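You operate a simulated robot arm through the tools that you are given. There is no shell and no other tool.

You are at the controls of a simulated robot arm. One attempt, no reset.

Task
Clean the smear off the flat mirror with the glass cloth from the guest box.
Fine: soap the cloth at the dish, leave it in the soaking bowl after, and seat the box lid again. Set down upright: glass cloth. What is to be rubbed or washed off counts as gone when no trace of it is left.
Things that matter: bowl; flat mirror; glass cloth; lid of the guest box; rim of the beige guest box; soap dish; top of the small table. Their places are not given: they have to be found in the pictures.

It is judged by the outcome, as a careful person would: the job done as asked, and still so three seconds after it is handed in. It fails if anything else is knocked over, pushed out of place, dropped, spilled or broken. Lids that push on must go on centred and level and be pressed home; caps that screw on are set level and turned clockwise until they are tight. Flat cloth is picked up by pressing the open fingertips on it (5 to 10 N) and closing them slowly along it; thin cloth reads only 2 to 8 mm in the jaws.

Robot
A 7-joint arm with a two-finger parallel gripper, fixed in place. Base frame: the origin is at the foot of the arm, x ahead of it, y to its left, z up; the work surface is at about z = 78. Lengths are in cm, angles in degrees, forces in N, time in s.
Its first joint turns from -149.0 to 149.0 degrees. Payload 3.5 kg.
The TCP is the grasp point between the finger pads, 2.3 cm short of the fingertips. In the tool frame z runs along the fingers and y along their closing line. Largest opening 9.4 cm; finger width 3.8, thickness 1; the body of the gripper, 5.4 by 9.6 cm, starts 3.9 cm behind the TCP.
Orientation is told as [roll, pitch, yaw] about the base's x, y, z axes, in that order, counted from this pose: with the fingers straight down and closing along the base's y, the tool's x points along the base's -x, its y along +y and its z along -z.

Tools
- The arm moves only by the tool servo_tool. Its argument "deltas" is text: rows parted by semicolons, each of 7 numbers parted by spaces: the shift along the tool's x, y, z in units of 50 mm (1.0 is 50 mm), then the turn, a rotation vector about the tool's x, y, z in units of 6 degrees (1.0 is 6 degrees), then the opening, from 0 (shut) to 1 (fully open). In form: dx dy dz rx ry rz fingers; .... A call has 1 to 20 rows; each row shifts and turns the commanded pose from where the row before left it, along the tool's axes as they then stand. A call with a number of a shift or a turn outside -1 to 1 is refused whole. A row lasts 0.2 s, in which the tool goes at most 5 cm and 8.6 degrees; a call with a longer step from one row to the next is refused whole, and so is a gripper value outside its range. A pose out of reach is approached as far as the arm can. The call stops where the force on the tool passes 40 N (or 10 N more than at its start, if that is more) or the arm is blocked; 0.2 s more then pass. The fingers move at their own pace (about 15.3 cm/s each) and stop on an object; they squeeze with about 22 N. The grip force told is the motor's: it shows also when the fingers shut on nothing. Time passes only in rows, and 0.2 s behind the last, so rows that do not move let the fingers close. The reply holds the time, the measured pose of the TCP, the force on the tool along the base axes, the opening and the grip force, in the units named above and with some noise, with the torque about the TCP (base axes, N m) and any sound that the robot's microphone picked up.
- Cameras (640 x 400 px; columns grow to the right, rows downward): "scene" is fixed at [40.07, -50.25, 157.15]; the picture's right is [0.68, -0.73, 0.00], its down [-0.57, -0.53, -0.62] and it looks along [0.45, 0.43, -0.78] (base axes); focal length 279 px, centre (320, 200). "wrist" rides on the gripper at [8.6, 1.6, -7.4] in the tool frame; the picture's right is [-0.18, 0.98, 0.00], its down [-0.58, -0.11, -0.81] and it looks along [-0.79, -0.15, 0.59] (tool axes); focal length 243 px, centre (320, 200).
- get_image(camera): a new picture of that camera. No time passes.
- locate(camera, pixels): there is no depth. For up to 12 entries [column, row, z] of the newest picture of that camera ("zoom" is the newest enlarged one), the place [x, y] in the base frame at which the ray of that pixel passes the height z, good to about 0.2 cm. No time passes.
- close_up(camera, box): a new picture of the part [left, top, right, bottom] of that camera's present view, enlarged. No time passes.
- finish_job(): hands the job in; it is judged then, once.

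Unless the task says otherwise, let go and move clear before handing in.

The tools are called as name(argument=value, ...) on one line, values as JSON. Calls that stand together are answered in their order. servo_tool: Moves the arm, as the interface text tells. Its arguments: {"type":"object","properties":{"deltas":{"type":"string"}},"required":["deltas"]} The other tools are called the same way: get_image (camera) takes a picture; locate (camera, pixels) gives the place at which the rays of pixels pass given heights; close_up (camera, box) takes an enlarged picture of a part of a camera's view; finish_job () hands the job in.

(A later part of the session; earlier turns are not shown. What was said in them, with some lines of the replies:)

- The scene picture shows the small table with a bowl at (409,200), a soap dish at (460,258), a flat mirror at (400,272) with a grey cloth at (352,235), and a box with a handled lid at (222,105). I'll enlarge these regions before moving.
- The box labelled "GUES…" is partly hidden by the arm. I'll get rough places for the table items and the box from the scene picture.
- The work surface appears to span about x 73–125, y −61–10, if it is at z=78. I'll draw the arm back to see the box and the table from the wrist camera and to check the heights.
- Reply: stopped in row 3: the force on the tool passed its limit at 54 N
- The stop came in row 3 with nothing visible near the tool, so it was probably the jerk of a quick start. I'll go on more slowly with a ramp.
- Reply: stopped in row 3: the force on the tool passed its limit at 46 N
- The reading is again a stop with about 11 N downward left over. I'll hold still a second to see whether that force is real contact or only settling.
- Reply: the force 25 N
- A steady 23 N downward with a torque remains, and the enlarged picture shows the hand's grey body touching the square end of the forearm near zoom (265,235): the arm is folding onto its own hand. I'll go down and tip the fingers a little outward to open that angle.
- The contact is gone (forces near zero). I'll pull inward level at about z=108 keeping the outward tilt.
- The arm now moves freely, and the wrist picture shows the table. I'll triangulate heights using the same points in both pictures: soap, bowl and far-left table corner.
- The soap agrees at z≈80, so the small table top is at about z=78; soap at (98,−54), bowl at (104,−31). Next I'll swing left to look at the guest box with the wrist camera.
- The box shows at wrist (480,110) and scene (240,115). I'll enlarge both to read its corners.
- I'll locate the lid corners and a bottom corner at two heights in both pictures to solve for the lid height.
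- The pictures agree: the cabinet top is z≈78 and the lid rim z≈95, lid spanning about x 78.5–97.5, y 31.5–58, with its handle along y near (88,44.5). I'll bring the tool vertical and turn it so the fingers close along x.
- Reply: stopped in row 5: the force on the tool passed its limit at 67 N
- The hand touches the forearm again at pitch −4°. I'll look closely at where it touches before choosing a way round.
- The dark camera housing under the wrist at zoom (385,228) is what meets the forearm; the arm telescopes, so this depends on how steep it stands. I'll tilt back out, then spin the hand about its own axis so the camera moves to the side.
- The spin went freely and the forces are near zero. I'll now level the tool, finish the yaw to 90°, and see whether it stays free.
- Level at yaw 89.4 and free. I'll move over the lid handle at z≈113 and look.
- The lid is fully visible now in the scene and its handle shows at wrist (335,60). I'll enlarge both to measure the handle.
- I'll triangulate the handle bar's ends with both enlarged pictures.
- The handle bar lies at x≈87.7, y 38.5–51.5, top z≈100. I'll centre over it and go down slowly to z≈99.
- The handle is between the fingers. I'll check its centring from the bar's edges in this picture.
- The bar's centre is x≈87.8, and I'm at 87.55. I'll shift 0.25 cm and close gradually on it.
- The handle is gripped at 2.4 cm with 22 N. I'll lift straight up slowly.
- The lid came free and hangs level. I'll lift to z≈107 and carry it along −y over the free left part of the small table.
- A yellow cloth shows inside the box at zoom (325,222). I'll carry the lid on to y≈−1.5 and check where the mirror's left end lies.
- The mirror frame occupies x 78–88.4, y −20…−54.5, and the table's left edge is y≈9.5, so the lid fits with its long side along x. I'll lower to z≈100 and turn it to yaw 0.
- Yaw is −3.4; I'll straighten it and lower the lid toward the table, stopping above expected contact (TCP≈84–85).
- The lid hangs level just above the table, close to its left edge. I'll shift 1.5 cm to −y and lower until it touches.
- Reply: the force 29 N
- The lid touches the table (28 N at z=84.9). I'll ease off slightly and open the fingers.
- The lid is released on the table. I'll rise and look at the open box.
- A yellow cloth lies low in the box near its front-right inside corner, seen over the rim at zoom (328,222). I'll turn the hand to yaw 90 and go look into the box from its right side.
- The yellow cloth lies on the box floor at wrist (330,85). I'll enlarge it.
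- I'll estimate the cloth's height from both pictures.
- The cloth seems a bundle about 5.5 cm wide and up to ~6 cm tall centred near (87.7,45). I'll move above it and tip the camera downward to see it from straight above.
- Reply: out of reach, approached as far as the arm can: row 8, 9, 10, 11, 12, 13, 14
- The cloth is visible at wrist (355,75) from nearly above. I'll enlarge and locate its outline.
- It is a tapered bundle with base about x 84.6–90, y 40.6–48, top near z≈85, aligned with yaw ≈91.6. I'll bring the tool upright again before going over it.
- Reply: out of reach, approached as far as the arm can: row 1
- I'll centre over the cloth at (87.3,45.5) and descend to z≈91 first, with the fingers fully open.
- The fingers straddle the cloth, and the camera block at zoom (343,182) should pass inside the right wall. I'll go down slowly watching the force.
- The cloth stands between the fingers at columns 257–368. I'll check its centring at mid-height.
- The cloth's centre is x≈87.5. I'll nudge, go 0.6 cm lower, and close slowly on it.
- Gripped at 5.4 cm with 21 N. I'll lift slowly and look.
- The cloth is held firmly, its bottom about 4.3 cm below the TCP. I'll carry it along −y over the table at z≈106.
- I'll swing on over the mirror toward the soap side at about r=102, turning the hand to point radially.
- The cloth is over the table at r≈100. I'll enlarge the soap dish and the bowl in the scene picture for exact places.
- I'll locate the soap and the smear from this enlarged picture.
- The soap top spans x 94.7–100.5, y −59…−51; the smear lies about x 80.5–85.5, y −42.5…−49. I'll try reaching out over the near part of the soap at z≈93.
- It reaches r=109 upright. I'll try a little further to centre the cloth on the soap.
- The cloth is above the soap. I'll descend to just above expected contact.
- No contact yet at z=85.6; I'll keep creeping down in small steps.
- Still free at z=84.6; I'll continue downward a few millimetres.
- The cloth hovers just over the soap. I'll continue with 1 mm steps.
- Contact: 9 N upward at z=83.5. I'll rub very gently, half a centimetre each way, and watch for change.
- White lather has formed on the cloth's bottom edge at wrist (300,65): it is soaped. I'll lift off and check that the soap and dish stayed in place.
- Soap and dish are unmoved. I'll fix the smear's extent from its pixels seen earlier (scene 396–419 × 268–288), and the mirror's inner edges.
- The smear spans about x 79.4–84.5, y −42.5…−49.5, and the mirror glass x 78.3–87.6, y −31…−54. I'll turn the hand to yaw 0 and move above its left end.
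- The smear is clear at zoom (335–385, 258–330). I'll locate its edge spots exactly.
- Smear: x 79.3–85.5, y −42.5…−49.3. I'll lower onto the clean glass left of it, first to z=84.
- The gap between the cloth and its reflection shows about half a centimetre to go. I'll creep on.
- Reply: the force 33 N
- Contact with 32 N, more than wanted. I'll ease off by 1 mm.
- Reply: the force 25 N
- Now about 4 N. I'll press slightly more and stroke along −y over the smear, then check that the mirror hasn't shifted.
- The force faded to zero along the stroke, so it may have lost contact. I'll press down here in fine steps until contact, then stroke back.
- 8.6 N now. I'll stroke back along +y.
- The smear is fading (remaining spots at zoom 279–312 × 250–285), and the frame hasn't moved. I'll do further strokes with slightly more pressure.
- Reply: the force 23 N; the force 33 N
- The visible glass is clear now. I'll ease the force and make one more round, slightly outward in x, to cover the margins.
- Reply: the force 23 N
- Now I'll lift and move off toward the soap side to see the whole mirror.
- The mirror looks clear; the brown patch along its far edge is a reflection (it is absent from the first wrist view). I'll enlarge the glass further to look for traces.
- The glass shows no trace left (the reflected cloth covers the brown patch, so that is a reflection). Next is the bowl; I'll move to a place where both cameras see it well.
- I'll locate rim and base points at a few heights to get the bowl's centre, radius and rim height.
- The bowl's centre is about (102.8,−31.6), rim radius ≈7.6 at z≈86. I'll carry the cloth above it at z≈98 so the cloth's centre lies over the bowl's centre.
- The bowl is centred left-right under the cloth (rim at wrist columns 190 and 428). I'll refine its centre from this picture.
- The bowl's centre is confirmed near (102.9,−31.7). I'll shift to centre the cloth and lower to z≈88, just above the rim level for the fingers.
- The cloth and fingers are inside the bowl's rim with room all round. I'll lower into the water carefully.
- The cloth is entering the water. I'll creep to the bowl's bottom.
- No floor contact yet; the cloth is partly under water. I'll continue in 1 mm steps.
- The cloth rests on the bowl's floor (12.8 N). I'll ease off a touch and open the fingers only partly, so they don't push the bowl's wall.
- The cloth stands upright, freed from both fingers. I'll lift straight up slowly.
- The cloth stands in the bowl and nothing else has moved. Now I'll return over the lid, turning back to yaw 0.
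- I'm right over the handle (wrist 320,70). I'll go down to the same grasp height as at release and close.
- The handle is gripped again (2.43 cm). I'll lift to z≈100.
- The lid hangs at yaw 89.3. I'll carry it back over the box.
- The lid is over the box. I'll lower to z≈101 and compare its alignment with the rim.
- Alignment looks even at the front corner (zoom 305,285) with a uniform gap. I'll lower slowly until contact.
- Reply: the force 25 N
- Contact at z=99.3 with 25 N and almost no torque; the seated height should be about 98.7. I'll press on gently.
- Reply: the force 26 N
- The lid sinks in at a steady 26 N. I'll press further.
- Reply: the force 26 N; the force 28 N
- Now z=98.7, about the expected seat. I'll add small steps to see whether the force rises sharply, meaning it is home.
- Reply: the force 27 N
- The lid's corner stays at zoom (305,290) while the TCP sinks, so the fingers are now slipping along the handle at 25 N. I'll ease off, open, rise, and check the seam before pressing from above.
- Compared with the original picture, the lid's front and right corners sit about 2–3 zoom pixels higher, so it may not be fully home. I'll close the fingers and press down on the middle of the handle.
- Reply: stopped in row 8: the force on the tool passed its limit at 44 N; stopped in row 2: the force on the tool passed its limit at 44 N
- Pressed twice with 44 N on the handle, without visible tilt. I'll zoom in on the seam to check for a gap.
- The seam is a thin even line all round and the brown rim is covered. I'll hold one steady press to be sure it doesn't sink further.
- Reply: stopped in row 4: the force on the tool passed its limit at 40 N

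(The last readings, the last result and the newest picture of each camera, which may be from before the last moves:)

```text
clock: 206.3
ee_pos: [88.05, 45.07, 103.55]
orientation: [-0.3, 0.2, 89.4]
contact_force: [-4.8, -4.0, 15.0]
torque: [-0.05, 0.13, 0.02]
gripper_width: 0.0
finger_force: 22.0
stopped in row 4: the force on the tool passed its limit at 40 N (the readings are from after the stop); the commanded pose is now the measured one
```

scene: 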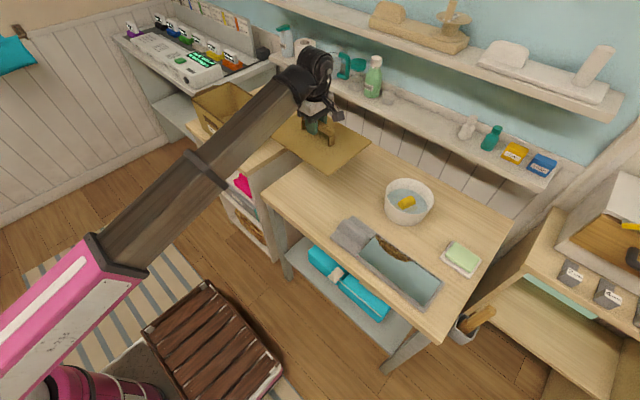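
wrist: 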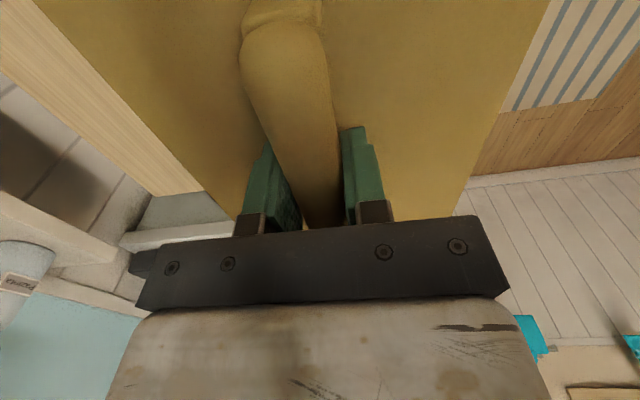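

It holds at z≈103.55 under 40 N, so the lid is home. I'll rise and withdraw, then make a last check of everything.

servo_tool(deltas="0 0 -0.05 0 0 0 0;0 0 -0.1 0 0 0 0;0 0 -0.2 0 0 0 0;0 0 -0.3 0 0 0 0;0 0 -0.3 0 0 0 0.3;0 0 -0.2 0 0 0 0.6;0.1 0.05 -0.1 0 0 0 1;0.2 0.1 0 0 0 0 1;0.3 0.15 0 0 0 0 1;0.4 0.2 0 0 0 0 1;0.4 0.2 0 0 0 0 1;0.4 0.2 0 0 0 0 1;0.4 0.2 0 0 0 0 1;0.4 0.2 0 0 0 0 1;0.4 0.2 0 0 0 0 1;0.4 0.2 0 0 0 0 1;0.3 0.15 0 0 0 0 1;0.2 0.1 0 0 0 0 1;0.1 0.05 0 0 0 0 1;0 0 0 0 0 0 1")

get_image(camera="scene")

close_up(camera="scene", box=[170, 60, 340, 180])

close_up(camera="scene", box=[320, 160, 500, 320])

get_image(camera="wrist")

```text
clock: 210.5
ee_pos: [77.64, 25.04, 109.74]
orientation: [-0.4, -0.1, 89.3]
contact_force: [0.5, 0.3, 0.3]
torque: [0.01, -0.01, 0.04]
gripper_width: 9.41
finger_force: 0.1
```

```text
taken
```

scene: 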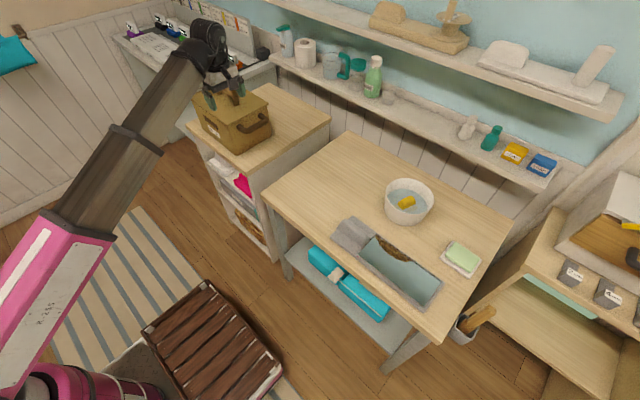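

```text
3.33 times, centred on (255, 120) of scene
```

zoom: 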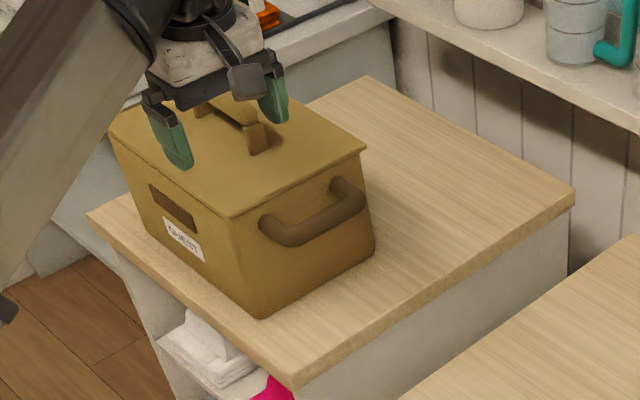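

```text
2.50 times, centred on (410, 240) of scene
```

zoom: 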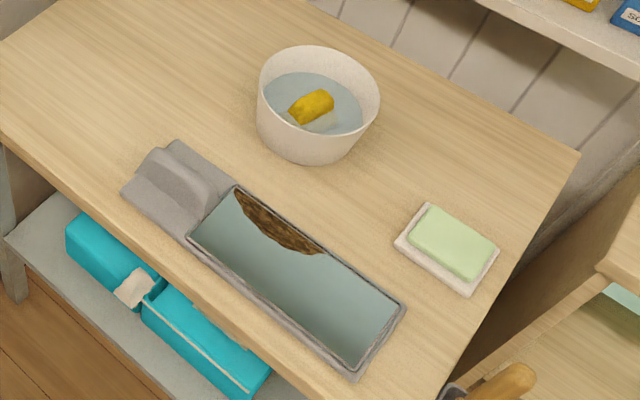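

```text
taken
```

wrist: 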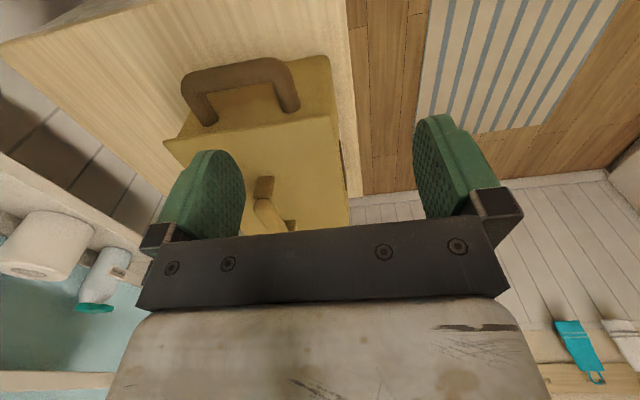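

The table items match the first picture exactly and the mirror is clear. I'll zoom in once more on the glass and on the lid's corners to be certain.

close_up(camera="scene", box=[385, 245, 445, 305])

close_up(camera="scene", box=[240, 85, 290, 125])

close_up(camera="wrist", box=[140, 30, 380, 240])

close_up(camera="scene", box=[180, 70, 280, 160])

```text
6.67 times, centred on (415, 275) of scene
```

zoom: 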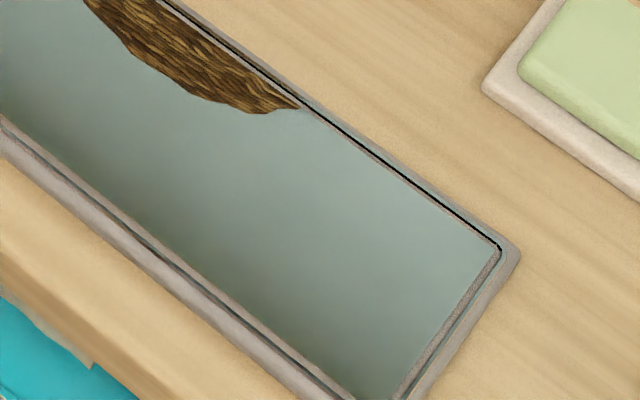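

```text
10.00 times, centred on (265, 105) of scene
```

zoom: 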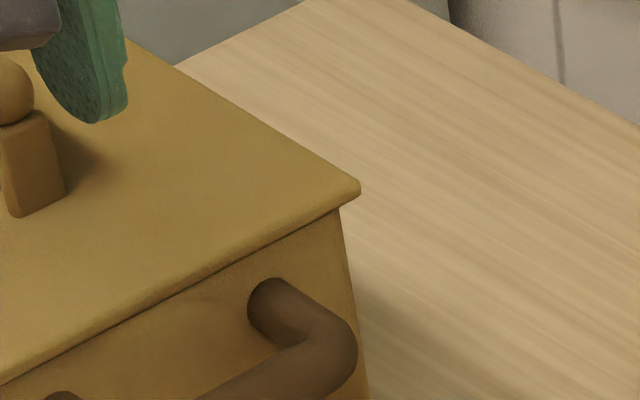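

```text
1.90 times, centred on (260, 135) of wrist
```

zoom: 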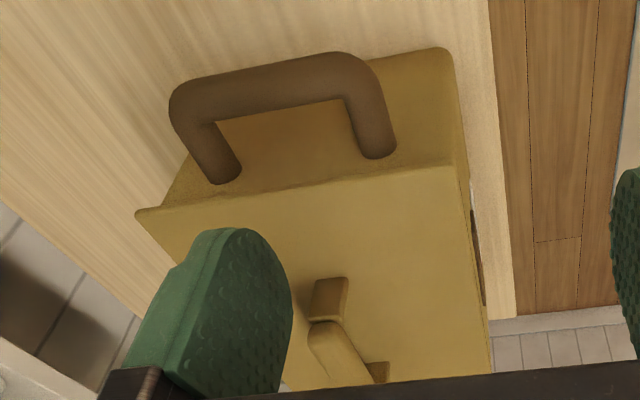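

```text
4.44 times, centred on (230, 115) of scene
```

zoom: 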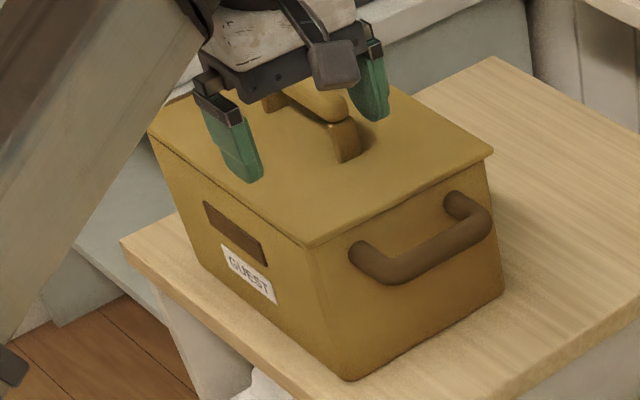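

The glass is spotless. The lid's overhang looks uneven in the wrist view (zoom (140,212) against (455,165)), so I'll view it from the same pose in which I measured the open rim and compare.

servo_tool(deltas="-0.05 -0.1 -0.1 0 0 0 1;-0.15 -0.2 -0.15 0 0 -0.1 1;-0.25 -0.3 -0.15 0 0 -0.1 1;-0.25 -0.35 -0.1 0 0 -0.1 1;-0.25 -0.35 -0.05 0 0 -0.1 1;-0.25 -0.35 0 0 0 0 1;-0.15 -0.2 0 0 0 0 1;-0.09 -0.12 0 0 0 0 1;0 0 0 0 0 0 1")

get_image(camera="wrist")

close_up(camera="wrist", box=[200, 0, 460, 210])

```text
clock: 212.5
ee_pos: [87.52, 32.51, 112.46]
orientation: [-0.3, 0.0, 91.6]
contact_force: [-0.3, 0.3, 0.3]
torque: [0.03, 0.01, 0.0]
gripper_width: 9.42
finger_force: 0.1
```

```text
taken
```

wrist: 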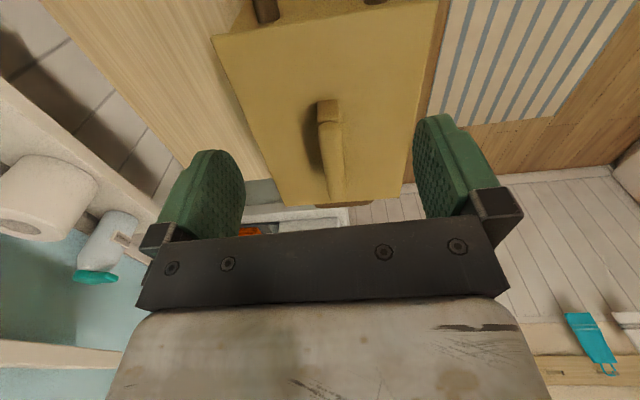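

```text
1.90 times, centred on (330, 105) of wrist
```

zoom: 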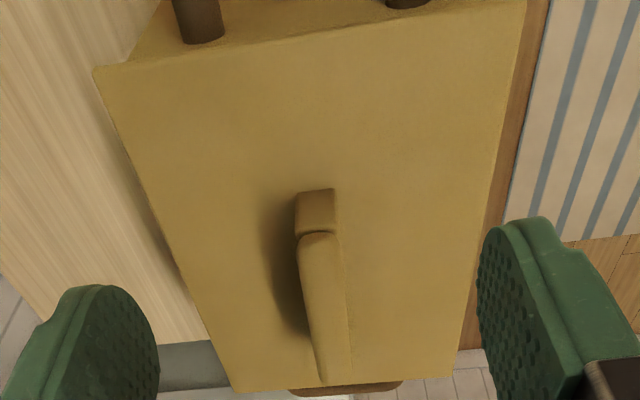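

locate(camera="wrist", pixels=[[211.6, 35.5, 95], [438, 0.5, 95], [284.2, 205, 95], [399.5, 198.7, 95], [322, 105, 100], [338, 103, 100], [330, 203, 100], [344, 203, 100]])

locate(camera="scene", pixels=[[228.2, 125.4, 95], [268.9, 105.6, 95], [189.5, 96.5, 95], [229.8, 79.5, 95]])

close_up(camera="scene", box=[180, 70, 280, 160])

```text
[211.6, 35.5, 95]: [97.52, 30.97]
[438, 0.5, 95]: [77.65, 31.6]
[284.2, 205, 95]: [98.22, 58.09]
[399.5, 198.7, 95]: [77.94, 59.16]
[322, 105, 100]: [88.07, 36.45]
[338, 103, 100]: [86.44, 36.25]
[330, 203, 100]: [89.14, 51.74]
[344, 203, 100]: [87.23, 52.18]
```

```text
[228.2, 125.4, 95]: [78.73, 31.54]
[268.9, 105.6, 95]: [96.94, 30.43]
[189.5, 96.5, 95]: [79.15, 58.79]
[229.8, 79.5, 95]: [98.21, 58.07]
```

```text
4.44 times, centred on (230, 115) of scene
```

zoom: 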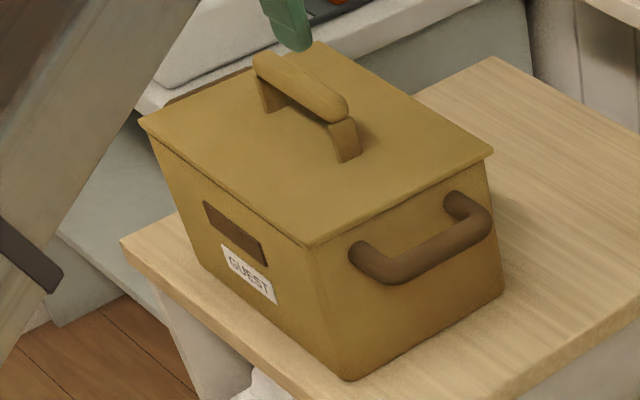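

The lid appears to sit about 0.3–0.4 cm toward +x of where it was at first (right corner shifted ~1 px). Closing the fingers centred on its original handle place (87.84, 45.0) should nudge it back, so I'll go there and regrip gently.

servo_tool(deltas="-0.1 0 0 0 0 0.1 1;-0.25 0 0 0 0 0.15 1;-0.35 -0.01 0 0 0 0.12 1;-0.4 -0.01 0 0 0 0 1;-0.4 -0.01 0 0 0 0 1;-0.4 -0.01 0 0 0 0 1;-0.3 -0.01 0 0 0 0 1;-0.2 -0.01 0 0 0 0 1;-0.1 0 0 0 0 0 1;0 0 0 0 0 0 1;0 0 0 0 0 0 1")

get_image(camera="wrist")

close_up(camera="wrist", box=[200, 0, 460, 170])

```text
clock: 214.9
ee_pos: [87.82, 44.94, 112.51]
orientation: [-0.3, 0.1, 89.4]
contact_force: [0.3, -0.4, -0.9]
torque: [0.0, 0.04, -0.02]
gripper_width: 9.4
finger_force: 0.0
```

```text
taken
```

wrist: 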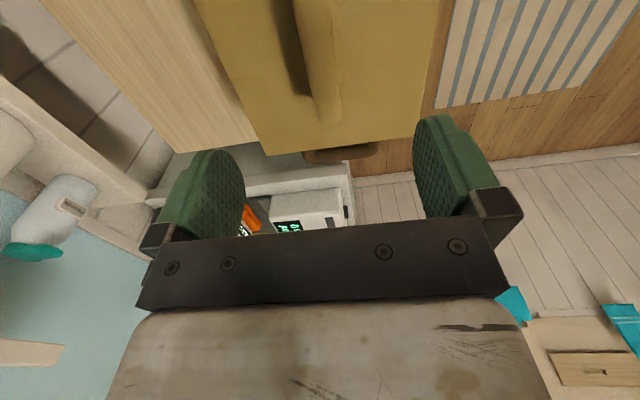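

```text
2.35 times, centred on (330, 85) of wrist
```

zoom: 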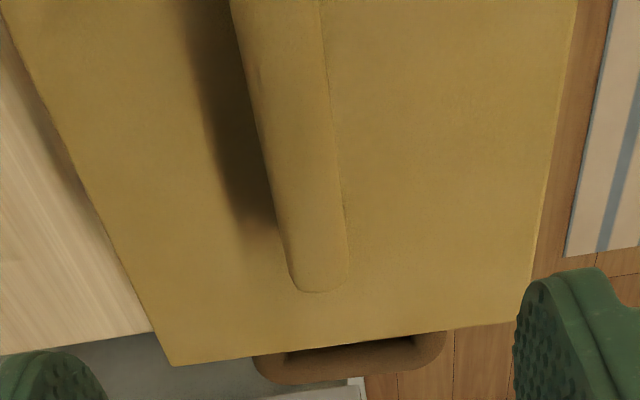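

From this pose the handle end and lid edge lie within about 0.15 cm of where they were in the first measurement (zoom (318,292) against an expected (320,292)), and the handle top height matches too, so the lid is centred and home and needs no nudge. I'll back off clear and take a final look.

servo_tool(deltas="0.1 0.05 0 0 0 0 1;0.2 0.1 0 0 0 0 1;0.4 0.2 0 0 0 0 1;0.4 0.2 0 0 0 0 1;0.4 0.2 0 0 0 0 1;0.4 0.2 0 0 0 0 1;0.4 0.2 0 0 0 0 1;0.4 0.2 0 0 0 0 1;0.4 0.2 0 0 0 0 1;0.4 0.2 0 0 0 0 1;0.4 0.2 0 0 0 0 1;0.4 0.2 0 0 0 0 1;0.2 0.1 0 0 0 0 1;0.1 0.05 0 0 0 0 1;0 0 0 0 0 0 1")

get_image(camera="scene")

close_up(camera="scene", box=[360, 160, 460, 240])

```text
clock: 218.1
ee_pos: [76.22, 22.22, 112.31]
orientation: [-0.2, -0.1, 89.6]
contact_force: [0.0, 0.1, 0.3]
torque: [-0.02, 0.05, 0.0]
gripper_width: 9.4
finger_force: 0.0
```

```text
taken
```

scene: 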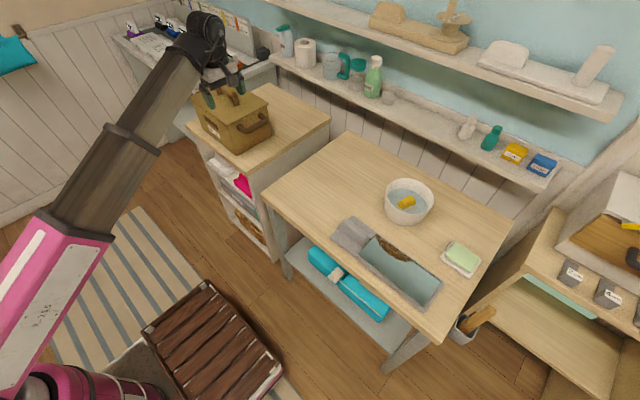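

```text
5.00 times, centred on (410, 200) of scene
```

zoom: 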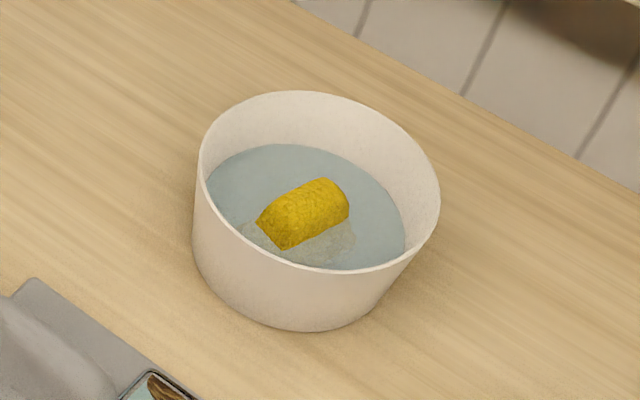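

The final pictures show the mirror clear, the cloth standing upright in the bowl at (407,202), the soap dish in place, the lid seated on the box, and the open gripper clear of everything. I'm handing the job in.

finish_job()

```text
The job is handed in.
```

The smear is off the flat mirror, and I've handed the job in. In the last enlarged picture no trace of it was left on the glass.

- **Cloth:** I took it from the guest box and soaped it at the dish until it lathered. After wiping, I left it standing upright in the soaking bowl.
- **Lid:** It is back on the guest box and pressed home with about 40 N. By my comparison with the first pictures it sits within about 0.4 cm of its original place. The seam is thin and even on the sides I could see.
- **Everything else:** The mirror, soap dish, bowl and box look unmoved, and nothing was knocked over or spilled.

Early on, the wrist camera housing touched the arm's own forearm a few times. I then changed the hand's angle to avoid it.
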